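You operate a simulated robot arm through the tools that you are given. There is no shell and no other tool. Be economical: measure what you need, move in short steps, check, and stop when the job is done.

The job below is to be done with a simulated robot arm. You get a single attempt, and the scene is never put back.

## Task
Warm the wax and top the gold-banded glass up to its line.
Fine: a test pour, so no wick; slide the glass under the spout and leave it there, the heater off again.
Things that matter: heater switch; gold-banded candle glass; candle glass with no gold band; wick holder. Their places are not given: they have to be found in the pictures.

It is judged by the outcome, as a careful person would: the job done as asked, and still so three seconds after it is handed in. It fails if anything else is knocked over, pushed out of place, dropped, spilled or broken.

## Robot
A 7-joint arm with a two-finger parallel gripper, fixed in place. Base frame: the origin is at the foot of the arm, x ahead of it, y to its left, z up. Lengths are in m, angles in degrees, forces in N, time in s.
With the tool pointing down near the work surface it reaches from about 0.3 to 0.68 m from the base axis. Its first joint turns from -66.0 to 66.0 degrees. Payload 1.57 kg.
The tool frame sits at the grasp point between the pads (the TCP): z along the fingers, y along the line on which they close. The tips reach 0.03 m beyond it. Largest opening 0.11 m; finger width 0.024, thickness 0.012; the body of the gripper, 0.048 by 0.112 m, starts 0.078 m behind the TCP.
Orientation is that of the tool frame in the base frame, as [roll, pitch, yaw] about the fixed x, y, z axes, in that order (R = Rz(yaw) Ry(pitch) Rx(roll)). With the fingers straight down and closing along the base's y, the tool's x points along the base's -x, its y along +y and its z along -z.

## Interface
- The arm moves only by the tool nudge_tool. Its argument "deltas" is a list of rows, each a list of 3 entries, a list of its own where there are three numbers: the shift along the tool's x, y, z in m, then the turn, a rotation vector about the tool's x, y, z in degrees, then the finger opening in m, from 0 to 0.11. In form: [[[x, y, z], [rx, ry, rz], jaw], ...]. A call has 1 to 20 rows; each row is the pose to reach, as a shift and turn from the pose commanded when the call began, along the tool's axes at that moment. Rows are played at 5 a second. More than 0.05 m and 8.6 degrees between two rows, or a gripper value outside its range, and nothing of the call is played. Where a pose cannot be reached the arm comes as near as it can. A force on the tool above 40 N (or 10 N above the force at the start of the call, whichever is more), or a blocked arm, ends the call early, and 0.2 s more pass. The fingers move at their own pace (about 0.108 m/s each) and stop on an object; they squeeze with about 33 N. The grip force told is the motor's: it shows also when the fingers shut on nothing. Time passes only in rows, and 0.2 s behind the last, so rows that repeat a pose let the fingers close. The reply holds the time, the measured pose of the TCP, the force on the tool along the base axes, the opening and the grip force, in the units named above and with some noise.
- Cameras (640 x 400 px; columns grow to the right, rows downward): "scene" is fixed at [0.1586, -0.384, 1.415]; the picture's right is [0.84, -0.54, 0.00], its down [-0.26, -0.40, -0.88] and it looks along [0.47, 0.74, -0.48] (base axes); focal length 299 px, centre (320, 200). "wrist" rides on the gripper at [0.07, 0.016, -0.141] in the tool frame; the picture's right is [-0.23, 0.97, 0.00], its down [-0.85, -0.20, -0.48] and it looks along [-0.47, -0.11, 0.88] (tool axes); focal length 222 px, centre (320, 200).
- snapshot(camera): a new picture of that camera. The clock stands still meanwhile.
- pixel_to_xyz(camera, pixels): for up to 12 pixels [column, row] of the newest picture of that camera ("zoom" is the newest enlarged one), the place [x, y, z] in the base frame of the surface seen there, good to about 0.003 m. The clock stands still meanwhile.
- enlarge(camera, box): a new picture of the part [left, top, right, bottom] of that camera's present view, enlarged. The clock stands still meanwhile.
- hand_in(): hands the job in; it is judged then, once.

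Work in short steps. Measure before you move; look again where a grasp or a placing could have gone wrong, and mend it. You have 80 turns and 34 pictures in all, those below and enlarged ones among them. Open the gripper and draw the arm clear of the work before you hand the job in, unless the task says otherwise; then end with one line.

The tools are called after "Emit:" as a command line: name --argument value ..., lists and objects as JSON in quotes. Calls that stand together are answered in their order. nudge_tool: Moves the arm, as the interface text tells. Its arguments: {"type":"object","properties":{"deltas":{"type":"array","items":{"type":"array"}}},"required":["deltas"]} The other tools are called the same way: snapshot (camera) takes a picture; pixel_to_xyz (camera, pixels) gives the place of the surface under pixels of a picture; enlarge (camera, box) takes an enlarged picture of a part of a camera's view; hand_in () hands the job in.

At the start:

```text
time_s: 0.0
tool_pos: [0.3735, 0.0768, 1.2253]
tool_rot: [179.9, 0.1, 179.9]
ft_force: [-0.3, -0.1, -0.1]
width: 0.1102
grasp_force: 0.0
```

scene: 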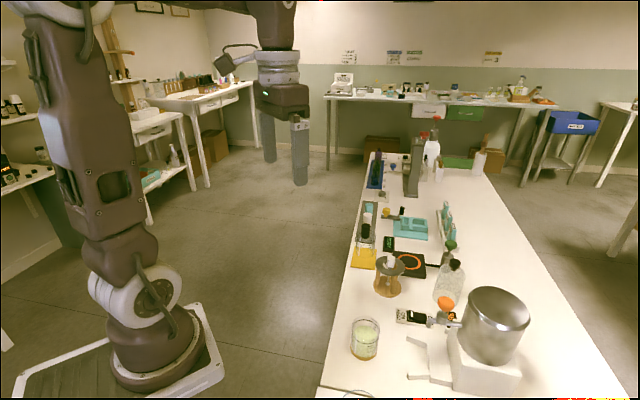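
wrist: 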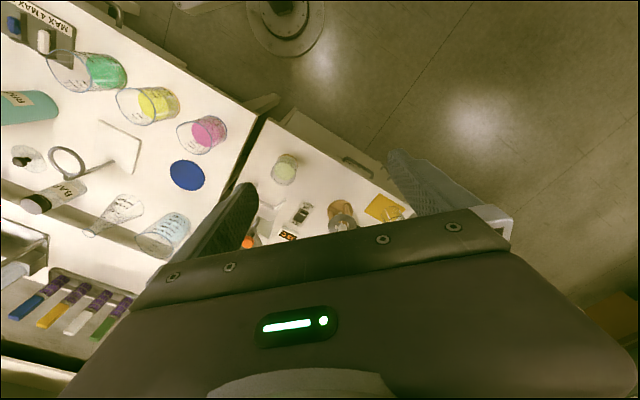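

The scene shows a melting pot at about (495,325) and a glass at (365,340); I enlarge that part to find the switch, spout and glasses.

Emit:
enlarge --camera "scene" --box '[330, 240, 570, 400]'

Emit:
enlarge --camera "scene" --box '[330, 140, 510, 260]'

Emit:
enlarge --camera "wrist" --box '[220, 130, 420, 260]'

```text
2.50 times, centred on (450, 320) of scene
```

zoom: 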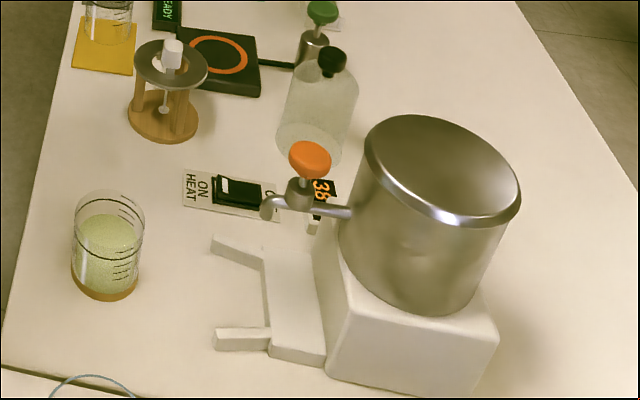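

```text
3.33 times, centred on (420, 200) of scene
```

zoom: 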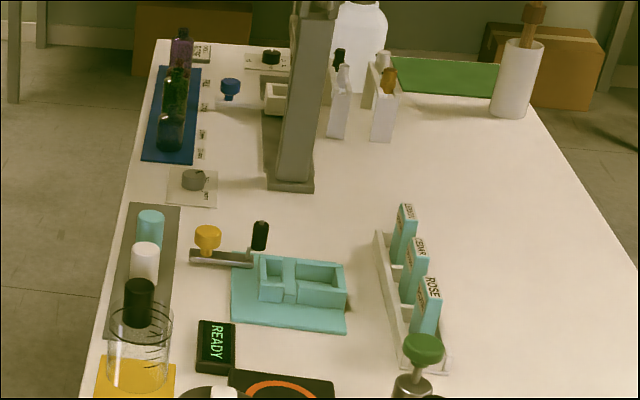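

```text
3.08 times, centred on (320, 195) of wrist
```

zoom: 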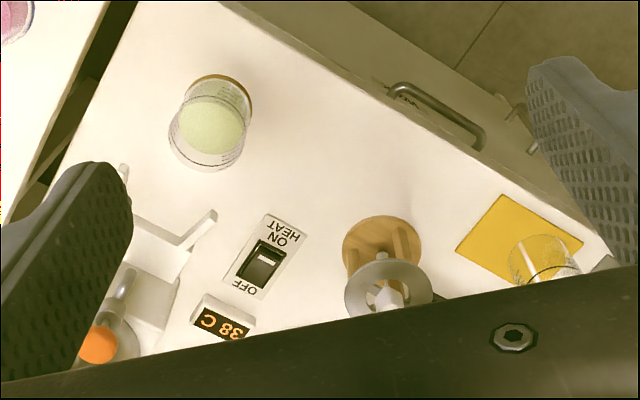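

The gold-banded glass is the one at scene (365,340); the switch (zoom 240,190 → scene 420,316), tap, cradle and spout are beside it. I measure them.

Emit:
pixel_to_xyz --camera "zoom" --pixels '[[212, 75], [210, 160], [275, 230], [290, 240], [262, 255], [245, 285], [255, 262], [215, 215], [175, 220], [220, 325], [100, 345], [385, 290]]'

Emit:
pixel_to_xyz --camera "scene" --pixels '[[358, 357], [364, 360], [377, 357], [351, 323], [380, 324], [447, 302], [440, 315], [432, 322], [413, 339], [413, 376], [457, 322], [470, 290]]'

Emit:
enlarge --camera "scene" --box '[390, 280, 480, 340]'

Emit:
enlarge --camera "scene" --box '[330, 300, 450, 400]'

```text
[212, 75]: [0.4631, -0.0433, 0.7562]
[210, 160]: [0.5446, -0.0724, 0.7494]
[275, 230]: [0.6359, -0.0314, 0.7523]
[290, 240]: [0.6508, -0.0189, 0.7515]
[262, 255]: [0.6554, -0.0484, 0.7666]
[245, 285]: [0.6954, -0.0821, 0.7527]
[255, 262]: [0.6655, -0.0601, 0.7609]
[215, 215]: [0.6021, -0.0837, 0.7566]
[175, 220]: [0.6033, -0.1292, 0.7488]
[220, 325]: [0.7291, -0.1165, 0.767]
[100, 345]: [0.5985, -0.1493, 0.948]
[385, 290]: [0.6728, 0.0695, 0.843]
```

```text
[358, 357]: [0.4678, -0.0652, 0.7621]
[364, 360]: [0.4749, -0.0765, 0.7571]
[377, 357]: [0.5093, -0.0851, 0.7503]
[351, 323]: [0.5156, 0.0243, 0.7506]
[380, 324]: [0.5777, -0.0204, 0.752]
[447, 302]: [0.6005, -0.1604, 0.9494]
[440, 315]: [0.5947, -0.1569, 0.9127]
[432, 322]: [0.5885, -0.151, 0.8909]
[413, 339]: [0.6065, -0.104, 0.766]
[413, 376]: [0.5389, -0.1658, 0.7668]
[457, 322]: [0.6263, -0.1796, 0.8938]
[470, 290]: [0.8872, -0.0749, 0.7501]
```

```text
6.67 times, centred on (435, 310) of scene
```

zoom: 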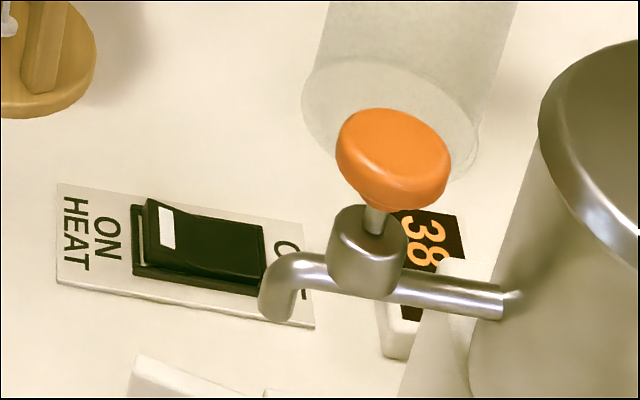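

```text
4.00 times, centred on (390, 350) of scene
```

zoom: 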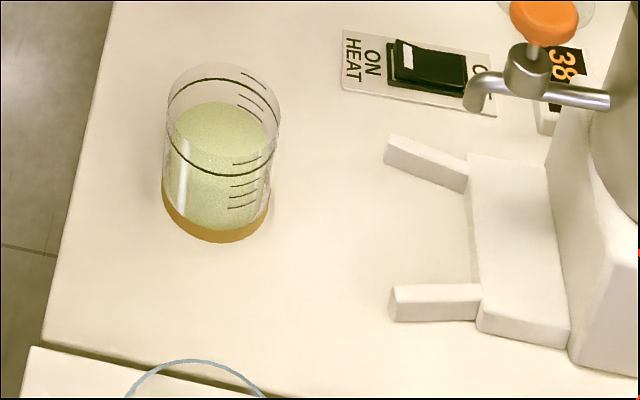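

Now I measure cradle, switch rocker, spout end and glass in the newest zoom (4x around (390,350)).

Emit:
pixel_to_xyz --camera "zoom" --pixels '[[390, 140], [465, 178], [475, 165], [545, 170], [395, 295], [475, 290], [485, 325], [567, 340], [470, 108], [408, 55], [463, 72], [348, 85]]'

Emit:
pixel_to_xyz --camera "zoom" --pixels '[[165, 205], [218, 241], [268, 212], [170, 95], [220, 122], [278, 110], [225, 66], [215, 175], [490, 92], [545, 15], [530, 65], [210, 120]]'

```text
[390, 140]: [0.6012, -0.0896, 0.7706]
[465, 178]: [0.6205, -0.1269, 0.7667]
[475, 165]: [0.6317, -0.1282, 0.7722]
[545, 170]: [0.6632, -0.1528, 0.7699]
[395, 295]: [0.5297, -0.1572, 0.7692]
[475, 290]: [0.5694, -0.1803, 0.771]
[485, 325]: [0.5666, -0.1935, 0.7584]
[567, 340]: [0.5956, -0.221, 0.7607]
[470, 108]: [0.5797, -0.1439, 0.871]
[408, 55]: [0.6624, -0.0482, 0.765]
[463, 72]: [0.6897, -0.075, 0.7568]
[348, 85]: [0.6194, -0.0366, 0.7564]
```

```text
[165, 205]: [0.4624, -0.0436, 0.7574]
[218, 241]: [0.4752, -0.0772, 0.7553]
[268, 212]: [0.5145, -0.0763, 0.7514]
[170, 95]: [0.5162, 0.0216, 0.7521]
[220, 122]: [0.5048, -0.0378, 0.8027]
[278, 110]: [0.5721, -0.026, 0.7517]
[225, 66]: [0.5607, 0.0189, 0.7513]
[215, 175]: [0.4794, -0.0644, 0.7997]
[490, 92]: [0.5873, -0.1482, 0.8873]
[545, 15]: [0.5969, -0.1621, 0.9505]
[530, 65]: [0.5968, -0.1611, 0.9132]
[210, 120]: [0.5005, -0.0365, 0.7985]
```

The cradle opens along (-0.72, 0.69), with its back edge centred at (0.595,-0.154) and the spout tip near (0.58,-0.144,0.871). The glass centre is about (0.497,-0.054), already on the cradle axis. I descend partway with the tool turned 44° so that its x axis points out of the cradle, and look closer.

Emit:
nudge_tool --deltas '[[[-0.012, -0.013, 0.034], [0, 0, 7.33], 0.08], [[-0.024, -0.026, 0.068], [0, 0, 14.67], 0.05], [[-0.036, -0.038, 0.102], [0, 0, 22], 0.04], [[-0.048, -0.051, 0.137], [0, 0, 29.33], 0.04], [[-0.06, -0.064, 0.171], [0, 0, 36.67], 0.04], [[-0.072, -0.064, 0.195], [0, 0, 44], 0.04], [[-0.072, -0.064, 0.195], [0, 0, 44], 0.04]]'

Emit:
snapshot --camera "wrist"

```text
time_s: 1.6
tool_pos: [0.4458, 0.0116, 1.0275]
tool_rot: [-180.0, 0.0, 135.9]
ft_force: [0.1, -0.6, 0.2]
width: 0.0397
grasp_force: 0.1
```

```text
26 pictures are left
```

wrist: 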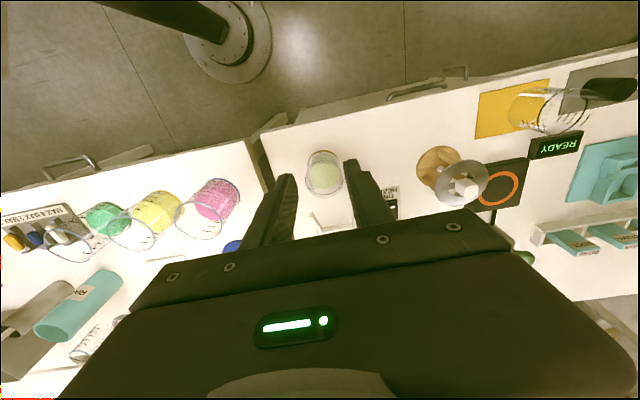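

The glass sits at (324,172) in the wrist view, between the fingers; I zoom to measure its base.

Emit:
enlarge --camera "wrist" --box '[280, 135, 370, 215]'

Emit:
enlarge --camera "scene" --box '[340, 310, 400, 370]'

```text
5.00 times, centred on (325, 175) of wrist
```

zoom: 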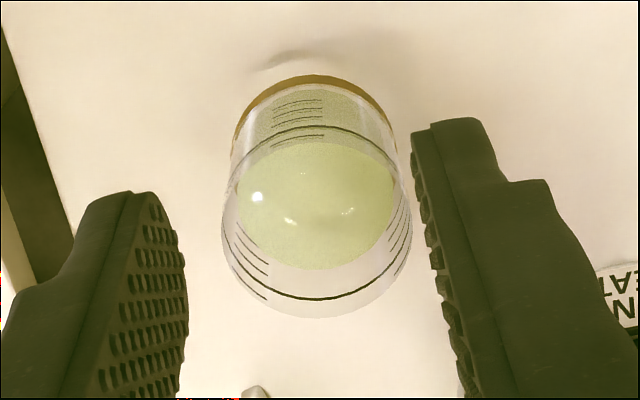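

```text
6.67 times, centred on (370, 340) of scene
```

zoom: 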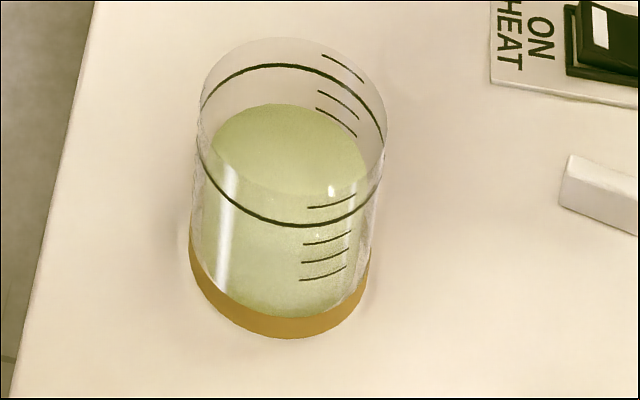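

I measure points on the band and line from this scene zoom.

Emit:
pixel_to_xyz --camera "zoom" --pixels '[[195, 265], [230, 318], [280, 330], [330, 318], [365, 275], [285, 225], [340, 215], [285, 185], [290, 110], [290, 65], [290, 37], [300, 300]]'

Emit:
pixel_to_xyz --camera "wrist" --pixels '[[310, 158], [324, 151], [337, 157], [324, 180], [324, 194]]'

```text
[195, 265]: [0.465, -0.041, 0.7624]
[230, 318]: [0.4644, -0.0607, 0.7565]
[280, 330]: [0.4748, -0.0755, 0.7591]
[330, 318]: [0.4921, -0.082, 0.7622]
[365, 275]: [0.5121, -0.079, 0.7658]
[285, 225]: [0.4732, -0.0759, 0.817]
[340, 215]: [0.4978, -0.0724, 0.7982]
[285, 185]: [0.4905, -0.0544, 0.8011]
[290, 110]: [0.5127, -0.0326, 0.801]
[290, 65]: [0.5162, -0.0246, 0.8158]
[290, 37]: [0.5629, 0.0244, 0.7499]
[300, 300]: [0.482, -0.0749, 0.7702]
```

```text
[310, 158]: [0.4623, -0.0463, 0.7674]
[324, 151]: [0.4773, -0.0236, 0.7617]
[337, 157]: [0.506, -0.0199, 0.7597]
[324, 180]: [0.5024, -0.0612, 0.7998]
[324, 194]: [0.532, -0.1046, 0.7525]
```

The glass axis is at (0.495,-0.050) with r 0.033, wax at z 0.800 and the line at 0.817. I lower the fingers (opening 0.036) to z 0.79 behind the glass at about (0.450,-0.003).

Emit:
nudge_tool --deltas '[[[-0.0136, -0.0072, 0.03], [0, 0, 0], 0.036], [[-0.0136, -0.0072, 0.07], [0, 0, 0], 0.036], [[-0.0136, -0.0072, 0.11], [0, 0, 0], 0.036], [[-0.0136, -0.0072, 0.15], [0, 0, 0], 0.036], [[-0.0136, -0.0072, 0.19], [0, 0, 0], 0.036], [[-0.0136, -0.0072, 0.22], [0, 0, 0], 0.036], [[-0.0136, -0.0072, 0.2375], [0, 0, 0], 0.036], [[-0.0136, -0.0072, 0.2375], [0, 0, 0], 0.036]]'

Emit:
snapshot --camera "scene"

```text
time_s: 3.4
tool_pos: [0.4507, -0.0028, 0.7924]
tool_rot: [180.0, 0.0, 136.0]
ft_force: [0.3, 0.4, 0.6]
width: 0.0362
grasp_force: 0.1
```

```text
23 pictures are left
```

scene: 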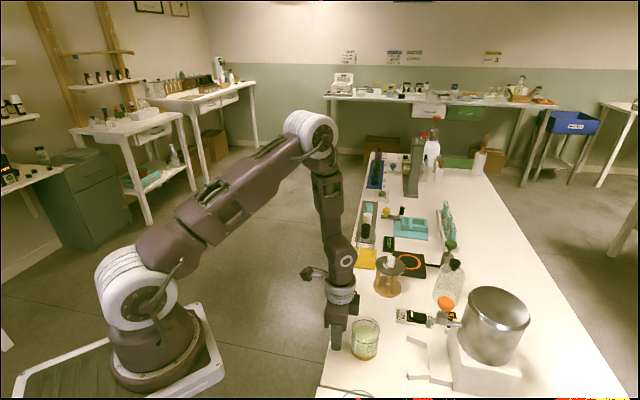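

The fingers stand behind the glass, clear of everything. I push it slowly most of the way along the cradle axis.

Emit:
nudge_tool --deltas '[[[-0.012, -0.0007, 0], [0, 0, 0], 0.036], [[-0.02, -0.001, 0], [0, 0, 0], 0.036], [[-0.026, -0.0013, 0], [0, 0, 0], 0.036], [[-0.033, -0.0017, 0], [0, 0, 0], 0.036], [[-0.041, -0.002, 0], [0, 0, 0], 0.036], [[-0.049, -0.0025, 0], [0, 0, 0], 0.036], [[-0.057, -0.003, 0], [0, 0, 0], 0.036], [[-0.065, -0.0033, 0], [0, 0, 0], 0.036], [[-0.073, -0.0037, 0], [0, 0, 0], 0.036], [[-0.081, -0.004, 0], [0, 0, 0], 0.036], [[-0.089, -0.0045, 0], [0, 0, 0], 0.036], [[-0.097, -0.005, 0], [0, 0, 0], 0.036], [[-0.105, -0.0053, 0], [0, 0, 0], 0.036], [[-0.111, -0.0055, 0], [0, 0, 0], 0.036], [[-0.115, -0.0057, 0], [0, 0, 0], 0.036]]'

Emit:
enlarge --camera "scene" --box '[360, 280, 500, 380]'

```text
time_s: 6.6
tool_pos: [0.5287, -0.085, 0.791]
tool_rot: [-180.0, 0.0, 136.1]
ft_force: [-0.8, 0.9, 0.7]
width: 0.0368
grasp_force: 0.3
```

```text
4.00 times, centred on (430, 330) of scene
```

zoom: 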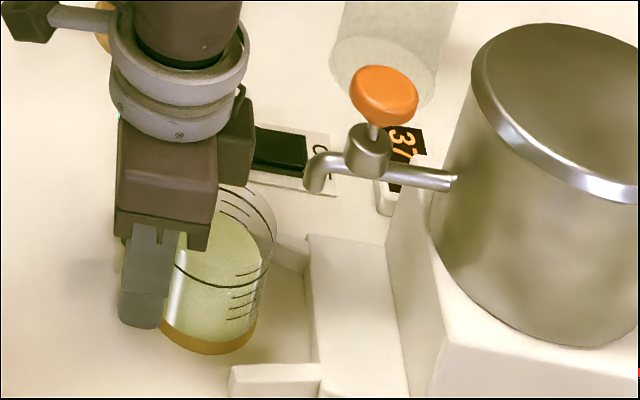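

The glass is upright and entering the cradle, about 0.02 m short of the back plate. I push on in small steps and watch the force.

Emit:
nudge_tool --deltas '[[[-0.004, 0, 0], [0, 0, 0], 0.036], [[-0.008, -0.0005, 0], [0, 0, 0], 0.036], [[-0.012, -0.001, 0], [0, 0, 0], 0.036], [[-0.015, -0.001, 0], [0, 0, 0], 0.036], [[-0.018, -0.001, 0], [0, 0, 0], 0.036], [[-0.02, -0.001, 0], [0, 0, 0], 0.036]]'

Emit:
enlarge --camera "scene" --box '[360, 280, 500, 380]'

```text
time_s: 8.0
tool_pos: [0.5437, -0.0997, 0.7916]
tool_rot: [-179.9, 0.0, 135.9]
ft_force: [-1.0, 0.6, 1.1]
width: 0.0368
grasp_force: 1.0
```

```text
4.00 times, centred on (430, 330) of scene
```

zoom: 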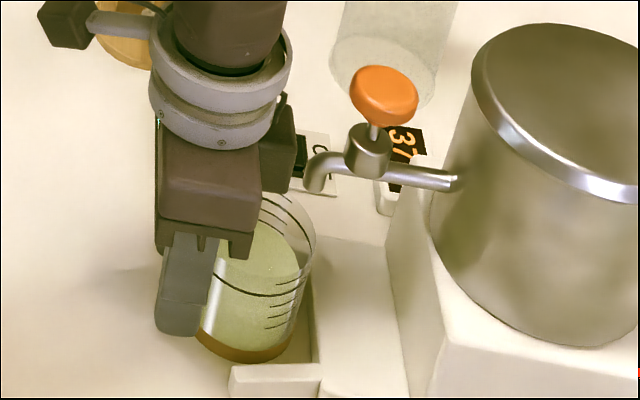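

Still no contact force (about 1 N); I nudge a few millimetres more until it seats.

Emit:
nudge_tool --deltas '[[[-0.002, 0, 0], [0, 0, 0], 0.036], [[-0.004, 0, 0], [0, 0, 0], 0.036], [[-0.005, 0, 0], [0, 0, 0], 0.036], [[-0.006, 0, 0], [0, 0, 0], 0.036]]'

Emit:
enlarge --camera "scene" --box '[390, 290, 480, 380]'

```text
time_s: 9.0
tool_pos: [0.5487, -0.1057, 0.7923]
tool_rot: [179.9, 0.0, 136.0]
ft_force: [-0.8, -0.6, 0.6]
width: 0.0368
grasp_force: 0.3
```

```text
4.44 times, centred on (435, 335) of scene
```

zoom: 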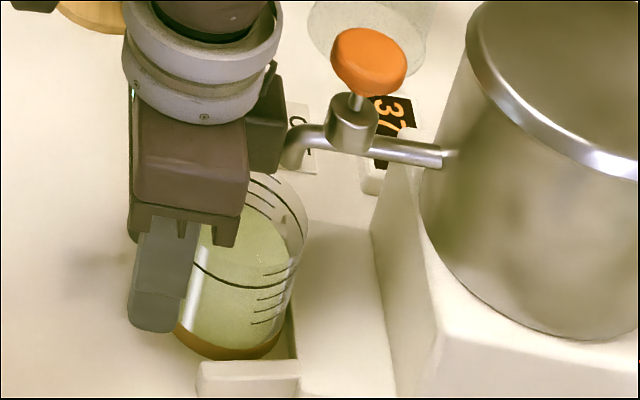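

I measure the band, plate edge and line to see how far it still is from seated.

Emit:
pixel_to_xyz --camera "zoom" --pixels '[[220, 352], [250, 352], [275, 342], [235, 285], [280, 280], [298, 310], [296, 345], [293, 165], [310, 235], [250, 260]]'

```text
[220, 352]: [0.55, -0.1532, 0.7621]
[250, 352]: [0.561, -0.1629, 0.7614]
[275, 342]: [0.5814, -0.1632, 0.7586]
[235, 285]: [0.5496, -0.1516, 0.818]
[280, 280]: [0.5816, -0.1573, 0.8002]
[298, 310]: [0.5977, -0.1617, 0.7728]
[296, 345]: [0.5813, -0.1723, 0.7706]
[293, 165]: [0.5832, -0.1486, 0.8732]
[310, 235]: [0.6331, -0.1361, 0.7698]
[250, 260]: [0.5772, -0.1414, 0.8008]
```

The glass centre is about (0.577,-0.132), practically at the plate. I give it a last 3 mm to confirm contact by force.

Emit:
nudge_tool --deltas '[[[-0.001, 0, 0], [0, 0, 0], 0.036], [[-0.002, 0, 0], [0, 0, 0], 0.036], [[-0.003, 0, 0], [0, 0, 0], 0.036], [[-0.004, 0, 0], [0, 0, 0], 0.036]]'

```text
time_s: 10.0
tool_pos: [0.549, -0.1064, 0.7918]
tool_rot: [180.0, -0.2, 135.9]
ft_force: [-4.5, 4.6, 2.0]
width: 0.038
grasp_force: 1.3
```

Contact at about 6 N: seated. I back off along tool +x, then rise and close the fingers, then look.

Emit:
nudge_tool --deltas '[[[0.015, 0, 0], [0, 0, 0], 0.036], [[0.04, 0, 0], [0, 0, 0], 0.036], [[0.07, 0, -0.02], [0, 0, 0], 0.02], [[0.08, 0, -0.06], [0, 0, 0], 0.0], [[0.08, 0, -0.1], [0, 0, 0], 0.0], [[0.08, 0, -0.14], [0, 0, 0], 0.0], [[0.08, 0, -0.18], [0, 0, 0], 0.0], [[0.08, 0, -0.18], [0, 0, 0], 0.0]]'

Emit:
snapshot --camera "wrist"

Emit:
enlarge --camera "scene" --box '[370, 240, 490, 380]'

```text
time_s: 11.8
tool_pos: [0.4908, -0.0513, 0.9727]
tool_rot: [-180.0, 0.1, 136.0]
ft_force: [0.3, 0.7, 0.9]
width: 0.0
grasp_force: 21.4
```

```text
19 pictures are left
```

wrist: 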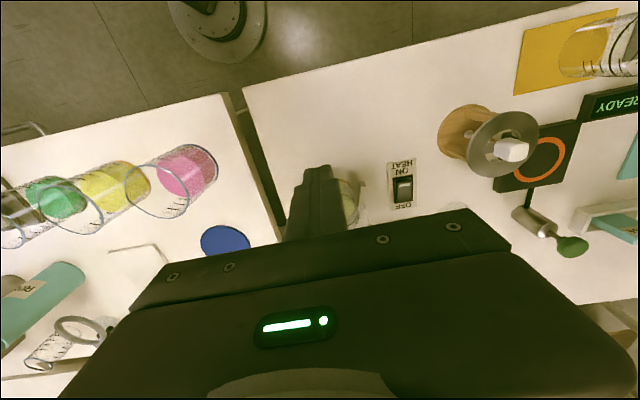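

```text
2.86 times, centred on (430, 310) of scene
```

zoom: 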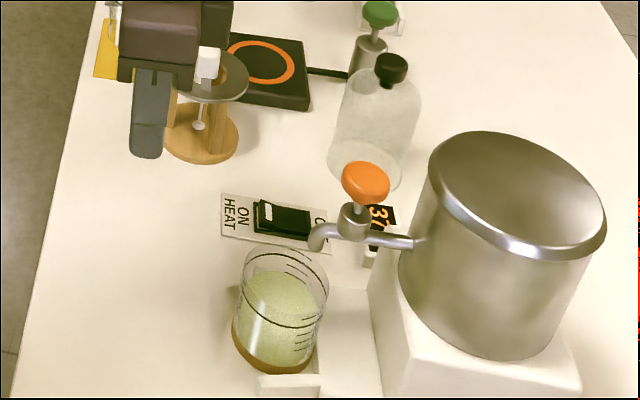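

The glass is seated with the spout over it. I measure the rocker, bottle and holder for clearance, from both views.

Emit:
pixel_to_xyz --camera "zoom" --pixels '[[262, 205], [265, 222], [285, 215], [305, 235], [308, 212], [258, 202], [330, 160], [390, 60], [200, 160], [365, 170], [365, 195], [318, 240]]'

Emit:
pixel_to_xyz --camera "wrist" --pixels '[[402, 180], [402, 190], [402, 200], [402, 170], [510, 150], [475, 150], [395, 184], [410, 184]]'

```text
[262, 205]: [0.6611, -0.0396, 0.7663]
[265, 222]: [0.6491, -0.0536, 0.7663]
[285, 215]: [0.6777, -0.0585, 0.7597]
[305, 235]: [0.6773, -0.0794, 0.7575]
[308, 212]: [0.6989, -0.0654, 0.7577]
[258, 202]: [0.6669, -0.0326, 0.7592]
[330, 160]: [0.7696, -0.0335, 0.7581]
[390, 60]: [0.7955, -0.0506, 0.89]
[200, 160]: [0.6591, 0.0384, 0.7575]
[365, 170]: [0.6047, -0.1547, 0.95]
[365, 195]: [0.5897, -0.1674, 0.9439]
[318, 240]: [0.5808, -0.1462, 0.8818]
```

```text
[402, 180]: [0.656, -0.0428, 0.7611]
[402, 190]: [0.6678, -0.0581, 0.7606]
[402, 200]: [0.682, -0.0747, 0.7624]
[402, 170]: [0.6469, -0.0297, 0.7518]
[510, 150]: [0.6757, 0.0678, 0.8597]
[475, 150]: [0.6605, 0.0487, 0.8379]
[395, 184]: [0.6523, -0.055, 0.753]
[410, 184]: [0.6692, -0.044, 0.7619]
```

The rocker's raised ON end is at (0.657,-0.046,0.766) and the OFF end at (0.686,-0.071,0.757). I hover the closed fingers above the ON end, tilted 15° outward so the inner edge does the pressing.

Emit:
nudge_tool --deltas '[[[-0.022, 0.0198, 0.0], [0, -4, 0], 0.0], [[-0.045, 0.04, 0.02], [0, -8, 0], 0.0], [[-0.066, 0.06, 0.045], [0, -12, 0], 0.0], [[-0.088, 0.08, 0.07], [0, -15, 0], 0.0], [[-0.108, 0.1, 0.095], [0, -15, 0], 0.0], [[-0.123, 0.119, 0.118], [0, -15, 0], 0.0], [[-0.123, 0.119, 0.123], [0, -15, 0], 0.0]]'

Emit:
enlarge --camera "scene" --box '[370, 240, 490, 360]'

```text
time_s: 13.4
tool_pos: [0.6654, -0.0522, 0.8483]
tool_rot: [179.9, 14.9, 136.0]
ft_force: [0.1, -0.7, 0.3]
width: 0.0001
grasp_force: 21.0
```

```text
3.33 times, centred on (430, 300) of scene
```

zoom: 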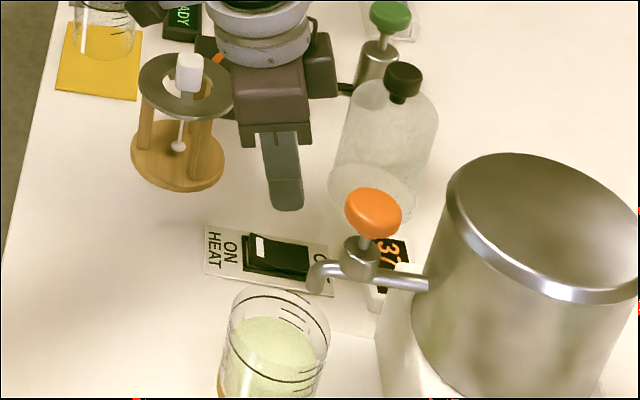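

The fingertip hangs above the rocker at (285,205) zoom. I shift 4 mm toward ON and press down in small steps, then lift.

Emit:
nudge_tool --deltas '[[[0.0113, -0.002, 0.0281], [0, 0, 0], 0.0], [[0.0152, -0.002, 0.0426], [0, 0, 0], 0.0], [[0.0165, -0.002, 0.0474], [0, 0, 0], 0.0], [[0.0175, -0.002, 0.0513], [0, 0, 0], 0.0], [[0.0185, -0.002, 0.0551], [0, 0, 0], 0.0], [[0.019, -0.002, 0.057], [0, 0, 0], 0.0]]'

Emit:
enlarge --camera "scene" --box '[390, 280, 480, 340]'

```text
time_s: 14.7
tool_pos: [0.6598, -0.0505, 0.7932]
tool_rot: [-180.0, 15.0, 135.9]
ft_force: [-8.2, 2.0, 16.0]
width: 0.0
grasp_force: 21.2
stopped in row 6: the force on the tool passed its limit (the readings are from after the stop); the commanded pose is now the measured one
```

```text
6.67 times, centred on (435, 310) of scene
```

zoom: 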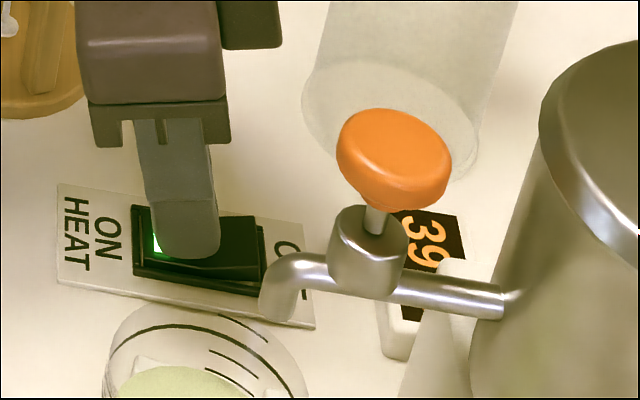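

The switch lights green and reads 39 °C, rising. I lift off and let it heat while moving over toward the orange tap knob.

Emit:
nudge_tool --deltas '[[[-0.008, 0, -0.03], [0, 0, 0], 0.0], [[-0.0194, 0, -0.0725], [0, 0, 0], 0.0], [[-0.031, 0, -0.116], [0, 0, 0], 0.0], [[-0.0427, 0, -0.1594], [0, 0, 0], 0.0], [[-0.0544, 0, -0.203], [0, 5, 0], 0.0], [[-0.0544, 0, -0.203], [0, 10, 0], 0.0], [[-0.0544, 0, -0.203], [0, 15, 0], 0.0]]'

Emit:
enlarge --camera "scene" --box '[390, 280, 480, 340]'

```text
time_s: 16.3
tool_pos: [0.66, -0.051, 1.0025]
tool_rot: [179.9, 0.0, 135.9]
ft_force: [-0.2, 0.9, -0.6]
width: 0.0
grasp_force: 21.5
```

```text
6.67 times, centred on (435, 310) of scene
```

zoom: 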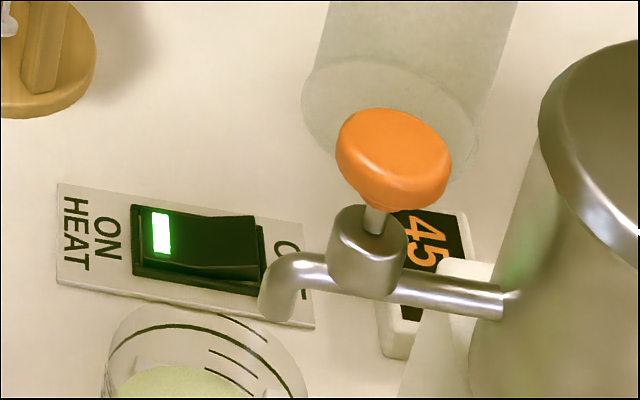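

It is 45 °C, climbing about 3.5 °C/s. I measure the knob top precisely.

Emit:
pixel_to_xyz --camera "zoom" --pixels '[[342, 135], [395, 118], [448, 150], [395, 190], [390, 145], [375, 222], [370, 240], [395, 165]]'

```text
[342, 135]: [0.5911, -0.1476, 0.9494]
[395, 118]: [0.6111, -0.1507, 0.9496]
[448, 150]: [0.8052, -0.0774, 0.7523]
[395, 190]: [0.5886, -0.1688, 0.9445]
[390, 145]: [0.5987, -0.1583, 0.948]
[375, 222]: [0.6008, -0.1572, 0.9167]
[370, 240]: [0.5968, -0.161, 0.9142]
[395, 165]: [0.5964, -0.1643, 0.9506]
```

The knob centre is at (0.601,-0.159), top z 0.95. I hover the closed tips 2 cm above it and wait there while it warms.

Emit:
nudge_tool --deltas '[[[-0.01, -0.04, 0], [0, 0, 0], 0.0], [[-0.022, -0.08, 0], [0, 0, 0], 0.0], [[-0.0327, -0.1187, 0], [0, 0, 0], 0.0], [[-0.0327, -0.1187, 0.0025], [0, 0, 0], 0.0], [[-0.0327, -0.1187, 0.0025], [0, 0, 0], 0.0], [[-0.0327, -0.1187, 0.0025], [0, 0, 0], 0.0], [[-0.0327, -0.1187, 0.0025], [0, 0, 0], 0.0], [[-0.0327, -0.1187, 0.0025], [0, 0, 0], 0.0], [[-0.0327, -0.1187, 0.0025], [0, 0, 0], 0.0], [[-0.0327, -0.1187, 0.0025], [0, 0, 0], 0.0], [[-0.0327, -0.1187, 0.0025], [0, 0, 0], 0.0], [[-0.0327, -0.1187, 0.0025], [0, 0, 0], 0.0]]'

Emit:
enlarge --camera "scene" --box '[385, 260, 505, 380]'

```text
time_s: 18.9
tool_pos: [0.6011, -0.1589, 0.9992]
tool_rot: [180.0, 0.0, 135.9]
ft_force: [0.0, -0.6, -0.2]
width: 0.0
grasp_force: 21.2
```

```text
3.33 times, centred on (445, 320) of scene
```

zoom: 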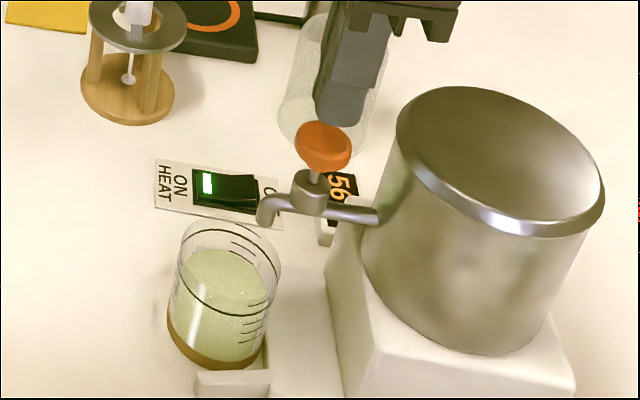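

It reads 56 °C; the tips hover right over the knob. I wait 3 s more.

Emit:
nudge_tool --deltas '[[[0, 0, 0], [0, 0, 0], 0], [[0, 0, 0], [0, 0, 0], 0], [[0, 0, 0], [0, 0, 0], 0], [[0, 0, 0], [0, 0, 0], 0], [[0, 0, 0], [0, 0, 0], 0], [[0, 0, 0], [0, 0, 0], 0], [[0, 0, 0], [0, 0, 0], 0], [[0, 0, 0], [0, 0, 0], 0], [[0, 0, 0], [0, 0, 0], 0], [[0, 0, 0], [0, 0, 0], 0], [[0, 0, 0], [0, 0, 0], 0], [[0, 0, 0], [0, 0, 0], 0], [[0, 0, 0], [0, 0, 0], 0], [[0, 0, 0], [0, 0, 0], 0]]'

Emit:
enlarge --camera "scene" --box '[385, 260, 505, 380]'

```text
time_s: 21.9
tool_pos: [0.6008, -0.1586, 0.9995]
tool_rot: [-180.0, 0.0, 136.0]
ft_force: [0.4, 0.0, 0.8]
width: 0.0
grasp_force: 21.3
```

```text
3.33 times, centred on (445, 320) of scene
```

zoom: 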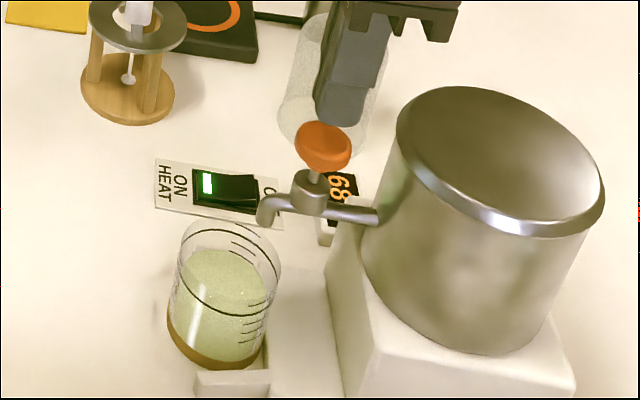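

It reads 68 °C, hot enough for wax. I try a brief press on the knob (down to 8 mm) and release at once, to learn how the tap works.

Emit:
nudge_tool --deltas '[[[0, 0, 0.015], [0, 0, 0], 0], [[0, 0, 0.021], [0, 0, 0], 0], [[0, 0, 0.025], [0, 0, 0], 0], [[0, 0, 0.028], [0, 0, 0], 0]]'

Emit:
enlarge --camera "scene" --box '[385, 260, 505, 380]'

```text
time_s: 22.9
tool_pos: [0.6008, -0.1586, 0.9721]
tool_rot: [-180.0, 0.0, 136.1]
ft_force: [-1.5, -0.8, 3.4]
width: 0.0
grasp_force: 21.8
```

```text
3.33 times, centred on (445, 320) of scene
```

zoom: 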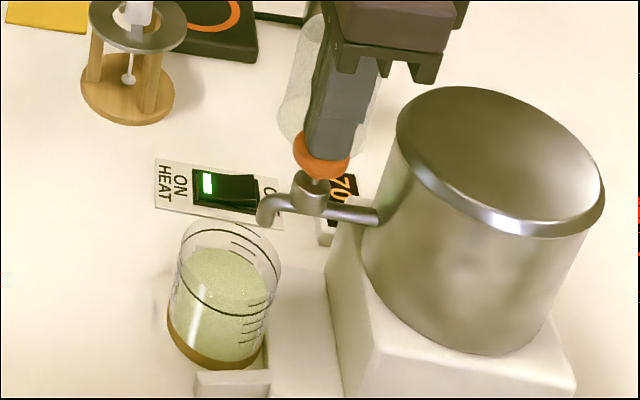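

The knob yields springily (3.4 N at tip z 0.942), so it's a push tap. I press a few millimetres more.

Emit:
nudge_tool --deltas '[[[0, 0, 0.003], [0, 0, 0], 0], [[0, 0, 0.006], [0, 0, 0], 0]]'

Emit:
enlarge --camera "scene" --box '[385, 280, 475, 380]'

```text
time_s: 23.5
tool_pos: [0.6007, -0.1585, 0.9659]
tool_rot: [179.9, 0.0, 135.9]
ft_force: [-2.6, 0.8, 12.2]
width: 0.0
grasp_force: 21.9
```

```text
4.00 times, centred on (430, 330) of scene
```

zoom: 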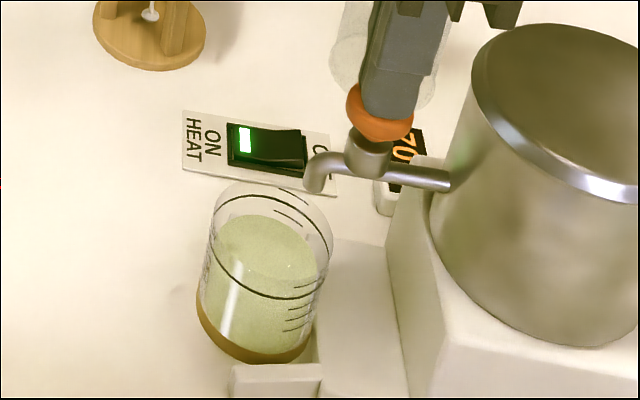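

The knob is nearly fully down at 12 N with no stream yet. I press 2 mm more and hold briefly.

Emit:
nudge_tool --deltas '[[[0, 0, 0.0015], [0, 0, 0], 0], [[0, 0, 0.002], [0, 0, 0], 0], [[0, 0, 0.002], [0, 0, 0], 0]]'

Emit:
enlarge --camera "scene" --box '[385, 280, 475, 380]'

```text
time_s: 24.3
tool_pos: [0.6002, -0.1591, 0.9657]
tool_rot: [179.9, 0.2, 136.0]
ft_force: [-3.1, 3.2, 28.8]
width: 0.0001
grasp_force: 21.5
```

```text
4.00 times, centred on (430, 330) of scene
```

zoom: 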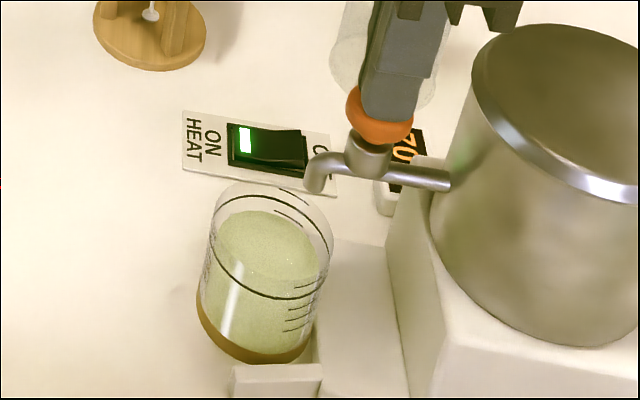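

The wax surface looks a little higher (top edge from row 215 to 211). I measure its level against the line.

Emit:
pixel_to_xyz --camera "zoom" --pixels '[[265, 235], [255, 225], [280, 245], [240, 240], [265, 292], [235, 278], [290, 297], [265, 260]]'

```text
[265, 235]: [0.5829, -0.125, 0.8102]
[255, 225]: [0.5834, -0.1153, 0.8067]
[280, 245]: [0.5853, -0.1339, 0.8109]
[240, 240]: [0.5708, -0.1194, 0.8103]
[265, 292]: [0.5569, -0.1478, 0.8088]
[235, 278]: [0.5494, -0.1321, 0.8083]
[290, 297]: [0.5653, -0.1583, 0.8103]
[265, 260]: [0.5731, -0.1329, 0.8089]
```

The level is about 0.809 (was 0.800; the line is at 0.817), so it is pouring. I hold 0.4 s more and measure.

Emit:
nudge_tool --deltas '[[[0, 0, 0], [0, 0, 0], 0]]'

Emit:
enlarge --camera "scene" --box '[405, 315, 465, 375]'

Emit:
pixel_to_xyz --camera "zoom" --pixels '[[200, 150], [220, 160], [240, 180], [260, 190], [200, 190], [180, 160], [240, 160], [230, 200], [210, 175], [250, 170]]'

```text
time_s: 24.7
tool_pos: [0.6007, -0.1586, 0.9635]
tool_rot: [-179.9, 0.2, 136.0]
ft_force: [-1.1, 2.8, 32.4]
width: 0.0
grasp_force: 21.2
```

```text
6.67 times, centred on (435, 345) of scene
```

zoom: 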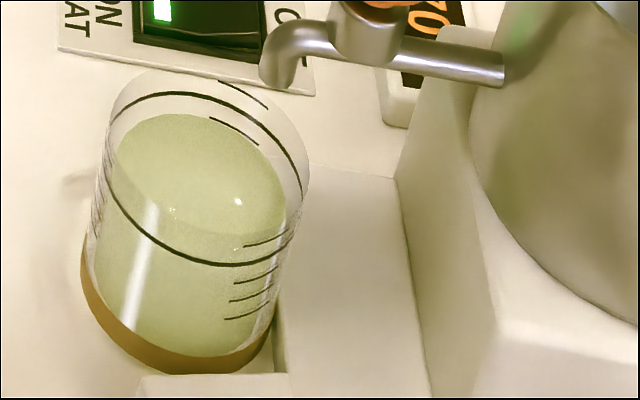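

```text
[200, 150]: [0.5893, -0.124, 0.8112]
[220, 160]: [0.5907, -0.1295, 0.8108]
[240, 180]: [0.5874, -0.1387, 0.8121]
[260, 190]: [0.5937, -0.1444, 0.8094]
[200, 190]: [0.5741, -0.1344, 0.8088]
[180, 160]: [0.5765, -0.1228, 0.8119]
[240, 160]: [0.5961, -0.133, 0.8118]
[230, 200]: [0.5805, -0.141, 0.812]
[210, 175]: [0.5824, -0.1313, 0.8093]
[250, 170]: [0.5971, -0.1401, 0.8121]
```

The mean level is now about 0.811. I zoom tighter to compare the surface with the ring line directly.

Emit:
enlarge --camera "scene" --box '[416, 324, 454, 360]'

Emit:
pixel_to_xyz --camera "zoom" --pixels '[[200, 230], [250, 230], [150, 200], [150, 250], [250, 180], [300, 230], [300, 200], [200, 180], [200, 260], [130, 180], [270, 260], [170, 140]]'

```text
11.11 times, centred on (435, 342) of scene
```

zoom: 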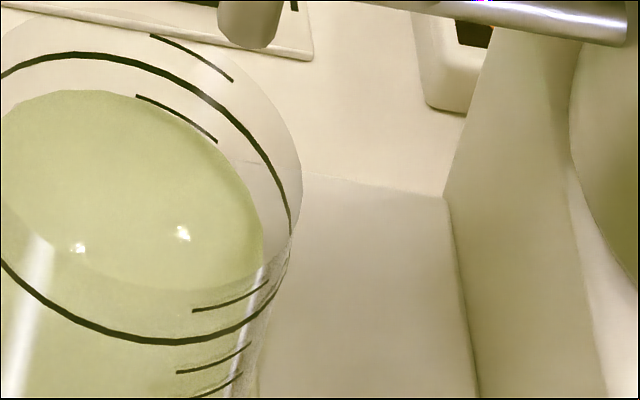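

```text
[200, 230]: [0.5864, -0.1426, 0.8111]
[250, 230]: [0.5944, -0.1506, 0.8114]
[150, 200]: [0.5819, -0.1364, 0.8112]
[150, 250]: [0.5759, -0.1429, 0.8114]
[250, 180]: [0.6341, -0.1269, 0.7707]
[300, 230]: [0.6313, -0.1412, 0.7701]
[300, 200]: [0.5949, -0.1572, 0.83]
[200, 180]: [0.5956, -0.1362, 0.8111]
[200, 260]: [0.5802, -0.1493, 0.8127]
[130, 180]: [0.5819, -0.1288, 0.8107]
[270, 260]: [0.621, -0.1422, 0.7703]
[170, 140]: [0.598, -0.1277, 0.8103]
```

The apparent near edge is just the rim in front. I measure the line itself in this same view.

Emit:
pixel_to_xyz --camera "zoom" --pixels '[[130, 338], [160, 341], [190, 339], [60, 309], [80, 54], [65, 54], [110, 58], [40, 296], [100, 327], [200, 93], [30, 63], [210, 336]]'

Emit:
pixel_to_xyz --camera "zoom" --pixels '[[100, 150], [60, 150], [50, 200], [100, 220], [140, 160], [180, 200], [220, 220], [120, 120], [80, 180], [160, 180], [30, 130], [200, 210]]'

```text
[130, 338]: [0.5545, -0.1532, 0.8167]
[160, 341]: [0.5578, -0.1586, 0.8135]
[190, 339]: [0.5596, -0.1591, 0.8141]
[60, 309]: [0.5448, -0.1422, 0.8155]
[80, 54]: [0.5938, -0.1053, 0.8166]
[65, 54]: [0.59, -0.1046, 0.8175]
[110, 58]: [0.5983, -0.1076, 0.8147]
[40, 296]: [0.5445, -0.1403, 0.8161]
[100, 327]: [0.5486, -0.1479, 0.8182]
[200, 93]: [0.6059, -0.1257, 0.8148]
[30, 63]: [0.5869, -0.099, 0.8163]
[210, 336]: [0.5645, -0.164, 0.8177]
```

```text
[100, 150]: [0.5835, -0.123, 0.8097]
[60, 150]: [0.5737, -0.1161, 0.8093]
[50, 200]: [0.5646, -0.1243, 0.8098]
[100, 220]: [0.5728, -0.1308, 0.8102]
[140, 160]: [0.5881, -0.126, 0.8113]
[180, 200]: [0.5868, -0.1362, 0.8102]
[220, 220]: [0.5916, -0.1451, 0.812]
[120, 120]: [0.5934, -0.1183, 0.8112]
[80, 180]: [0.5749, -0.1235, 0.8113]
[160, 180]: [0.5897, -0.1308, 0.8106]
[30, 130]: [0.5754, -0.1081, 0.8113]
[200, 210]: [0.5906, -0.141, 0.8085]
```

The line averages 0.816 and the level 0.8106, rising about 5 mm/s. I hold 0.6 s more, then measure.

Emit:
nudge_tool --deltas '[[[0, 0, 0], [0, 0, 0], 0], [[0, 0, 0], [0, 0, 0], 0]]'

Emit:
enlarge --camera "scene" --box '[411, 324, 449, 360]'

Emit:
pixel_to_xyz --camera "zoom" --pixels '[[155, 150], [115, 150], [105, 200], [155, 220], [195, 160], [235, 200], [275, 220], [175, 120], [135, 180], [215, 180], [85, 130], [255, 210]]'

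```text
time_s: 25.3
tool_pos: [0.6003, -0.1581, 0.9648]
tool_rot: [-179.9, 0.1, 135.9]
ft_force: [1.3, 2.4, 34.8]
width: 0.0001
grasp_force: 21.7
```

```text
11.11 times, centred on (430, 342) of scene
```

zoom: 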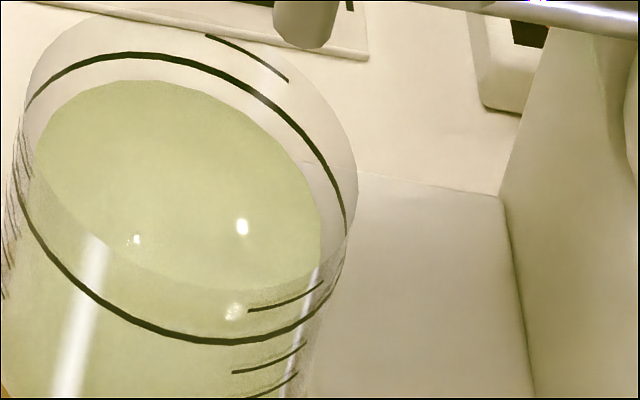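

```text
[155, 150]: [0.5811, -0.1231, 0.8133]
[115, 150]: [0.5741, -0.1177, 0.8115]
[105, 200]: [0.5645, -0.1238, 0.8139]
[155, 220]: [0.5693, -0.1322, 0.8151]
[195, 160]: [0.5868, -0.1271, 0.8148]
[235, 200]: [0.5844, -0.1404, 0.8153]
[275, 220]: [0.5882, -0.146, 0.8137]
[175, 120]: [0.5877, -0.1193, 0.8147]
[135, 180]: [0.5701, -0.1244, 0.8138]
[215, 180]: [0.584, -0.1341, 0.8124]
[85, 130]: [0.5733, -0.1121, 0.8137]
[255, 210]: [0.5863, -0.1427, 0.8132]
```

The level is 0.8138, about 2.3 mm (≈0.43 s) short. I hold 0.2 s and then release smoothly.

Emit:
nudge_tool --deltas '[[[0, 0, 0], [0, 0, 0], 0], [[0, 0, -0.012], [0, 0, 0], 0], [[0, 0, -0.03], [0, 0, 0], 0]]'

Emit:
enlarge --camera "scene" --box '[411, 324, 449, 360]'

Emit:
pixel_to_xyz --camera "zoom" --pixels '[[155, 150], [115, 150], [105, 200], [155, 220], [195, 160], [235, 200], [275, 220], [175, 120], [135, 180], [215, 180], [85, 130], [255, 210]]'

Emit:
pixel_to_xyz --camera "zoom" --pixels '[[120, 54], [85, 64], [150, 57], [200, 74], [240, 93], [95, 296], [115, 309], [155, 327], [185, 338], [215, 341], [245, 339], [175, 63]]'

```text
time_s: 26.1
tool_pos: [0.6004, -0.1585, 0.9953]
tool_rot: [-179.8, -0.1, 135.9]
ft_force: [-0.2, -0.6, 0.1]
width: 0.0
grasp_force: 21.5
```

```text
11.11 times, centred on (430, 342) of scene
```

zoom: 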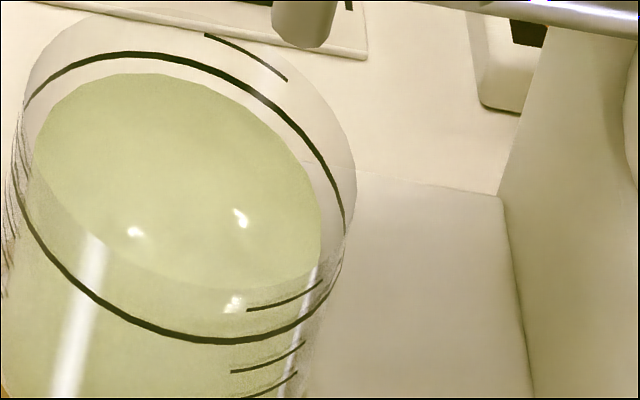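

```text
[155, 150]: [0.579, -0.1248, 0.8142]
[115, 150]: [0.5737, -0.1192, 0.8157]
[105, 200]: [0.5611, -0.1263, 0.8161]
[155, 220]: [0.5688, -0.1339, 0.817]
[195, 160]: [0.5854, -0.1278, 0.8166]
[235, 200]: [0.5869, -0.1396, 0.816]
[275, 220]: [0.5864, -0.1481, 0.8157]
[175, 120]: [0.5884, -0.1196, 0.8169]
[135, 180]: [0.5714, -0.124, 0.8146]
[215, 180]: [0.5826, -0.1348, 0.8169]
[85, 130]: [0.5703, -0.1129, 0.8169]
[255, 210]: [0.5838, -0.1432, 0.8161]
```

```text
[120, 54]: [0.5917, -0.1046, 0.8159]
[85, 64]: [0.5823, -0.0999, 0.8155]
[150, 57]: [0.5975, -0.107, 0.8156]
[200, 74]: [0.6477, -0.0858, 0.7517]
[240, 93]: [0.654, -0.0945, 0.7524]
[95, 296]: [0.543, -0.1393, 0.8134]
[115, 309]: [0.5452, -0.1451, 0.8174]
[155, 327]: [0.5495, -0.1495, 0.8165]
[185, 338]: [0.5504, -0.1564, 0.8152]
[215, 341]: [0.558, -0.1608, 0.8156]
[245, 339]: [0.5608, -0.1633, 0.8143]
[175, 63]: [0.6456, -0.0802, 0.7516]
```

The level is 0.816, on the line (0.816), and the tap is released. Now I travel to the OFF end of the rocker, again tilted 15°.

Emit:
nudge_tool --deltas '[[[0, 0, -0.025], [0, 0, 0], 0], [[0, 0.03, -0.025], [0, -4, 0], 0], [[0, 0.07, -0.02], [0, -8, 0], 0], [[0, 0.105, 0.0], [0, -12, 0], 0], [[0, 0.1217, 0.04], [0, -15, 0], 0], [[0, 0.1217, 0.085], [0, -15, 0], 0], [[0, 0.1217, 0.125], [0, -15, 0], 0], [[0, 0.1217, 0.145], [0, -15, 0], 0], [[0, 0.1217, 0.145], [0, -15, 0], 0]]'

Emit:
enlarge --camera "scene" --box '[380, 260, 480, 340]'

Emit:
pixel_to_xyz --camera "zoom" --pixels '[[200, 275], [235, 300], [265, 300], [255, 315], [270, 290], [285, 300], [275, 315], [210, 290]]'

```text
time_s: 28.1
tool_pos: [0.6859, -0.0717, 0.8482]
tool_rot: [-179.8, 15.0, 136.0]
ft_force: [-0.1, 0.3, 0.8]
width: 0.0001
grasp_force: 21.4
```

```text
5.00 times, centred on (430, 300) of scene
```

zoom: 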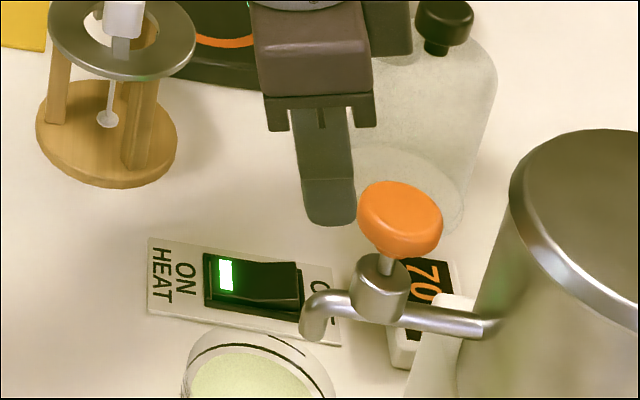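

```text
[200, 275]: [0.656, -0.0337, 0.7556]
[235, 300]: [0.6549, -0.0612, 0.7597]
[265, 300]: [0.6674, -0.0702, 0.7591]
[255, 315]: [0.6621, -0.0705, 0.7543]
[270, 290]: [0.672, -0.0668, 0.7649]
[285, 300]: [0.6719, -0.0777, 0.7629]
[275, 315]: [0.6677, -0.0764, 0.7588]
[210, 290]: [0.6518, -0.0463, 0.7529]
```

The OFF end of the rocker is now raised, mid about (0.681,-0.070,0.765), right below the fingertip edge. I press it in small steps.

Emit:
nudge_tool --deltas '[[[0.0107, 0, 0.0282], [0, 0, 0], 0.0], [[0.0138, 0, 0.0398], [0, 0, 0], 0.0], [[0.0153, 0, 0.0456], [0, 0, 0], 0.0], [[0.0166, 0, 0.0504], [0, 0, 0], 0.0], [[0.0177, 0, 0.0543], [0, 0, 0], 0.0], [[0.0184, 0, 0.0572], [0, 0, 0], 0.0]]'

Emit:
enlarge --camera "scene" --box '[380, 260, 480, 340]'

```text
time_s: 29.5
tool_pos: [0.6849, -0.0696, 0.7937]
tool_rot: [179.8, 15.5, 136.0]
ft_force: [-0.3, 0.5, 5.7]
width: 0.0
grasp_force: 21.2
stopped in row 6: the force on the tool passed its limit (the readings are from after the stop); the commanded pose is now the measured one
```

```text
5.00 times, centred on (430, 300) of scene
```

zoom: 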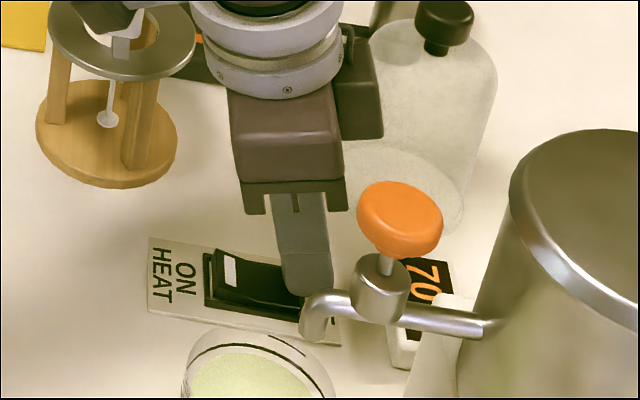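

The light is out and the ON end stands up again: heater off. I lift straight up and draw back clear, opening the gripper.

Emit:
nudge_tool --deltas '[[[-0.008, 0, -0.03], [0, 0, 0], 0.0], [[-0.0194, 0, -0.0725], [0, 0, 0], 0.0], [[-0.031, 0, -0.116], [0, 0, 0], 0.0], [[-0.0427, 0, -0.1594], [0, 0, 0], 0.0], [[-0.0544, 0, -0.203], [0, 5, 0], 0.0], [[-0.03, 0, -0.235], [0, 10, 0], 0.03], [[0.0, 0, -0.26], [0, 15, 0], 0.06], [[0.045, 0, -0.26], [0, 15, 0], 0.09], [[0.09, 0, -0.26], [0, 15, 0], 0.09], [[0.09, 0, -0.26], [0, 15, 0], 0.09]]'

Emit:
snapshot --camera "scene"

Emit:
enlarge --camera "scene" --box '[380, 280, 500, 380]'

```text
time_s: 31.7
tool_pos: [0.5724, 0.0375, 1.0174]
tool_rot: [179.9, 0.5, 135.9]
ft_force: [0.2, 0.1, -0.4]
width: 0.0899
grasp_force: 0.1
```

```text
3 pictures are left
```

scene: 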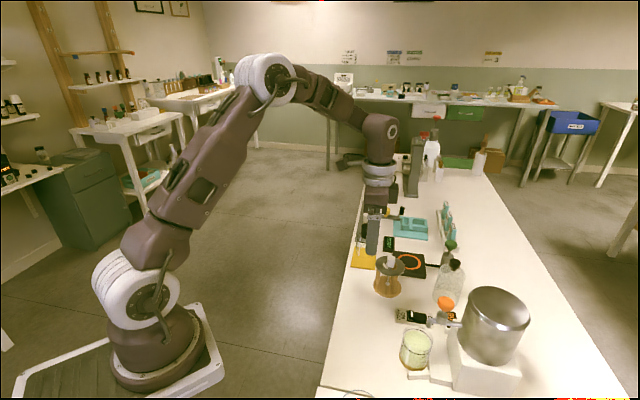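

```text
4.00 times, centred on (440, 330) of scene
```

zoom: 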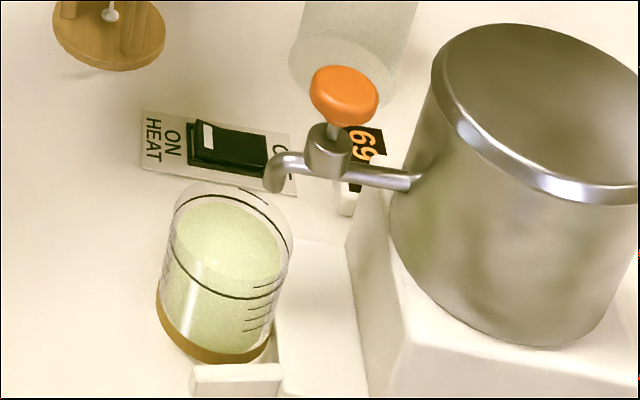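

The heater is off and cooling (69 °C), the tap is up, the glass stands filled to its line under the spout, nothing else has moved, and the arm is clear. I hand in.

Emit:
hand_in

```text
The job is handed in.
```

The gold-banded glass is filled to its line and left under the spout, the heater is off again, no wick was used, and nothing else was moved.
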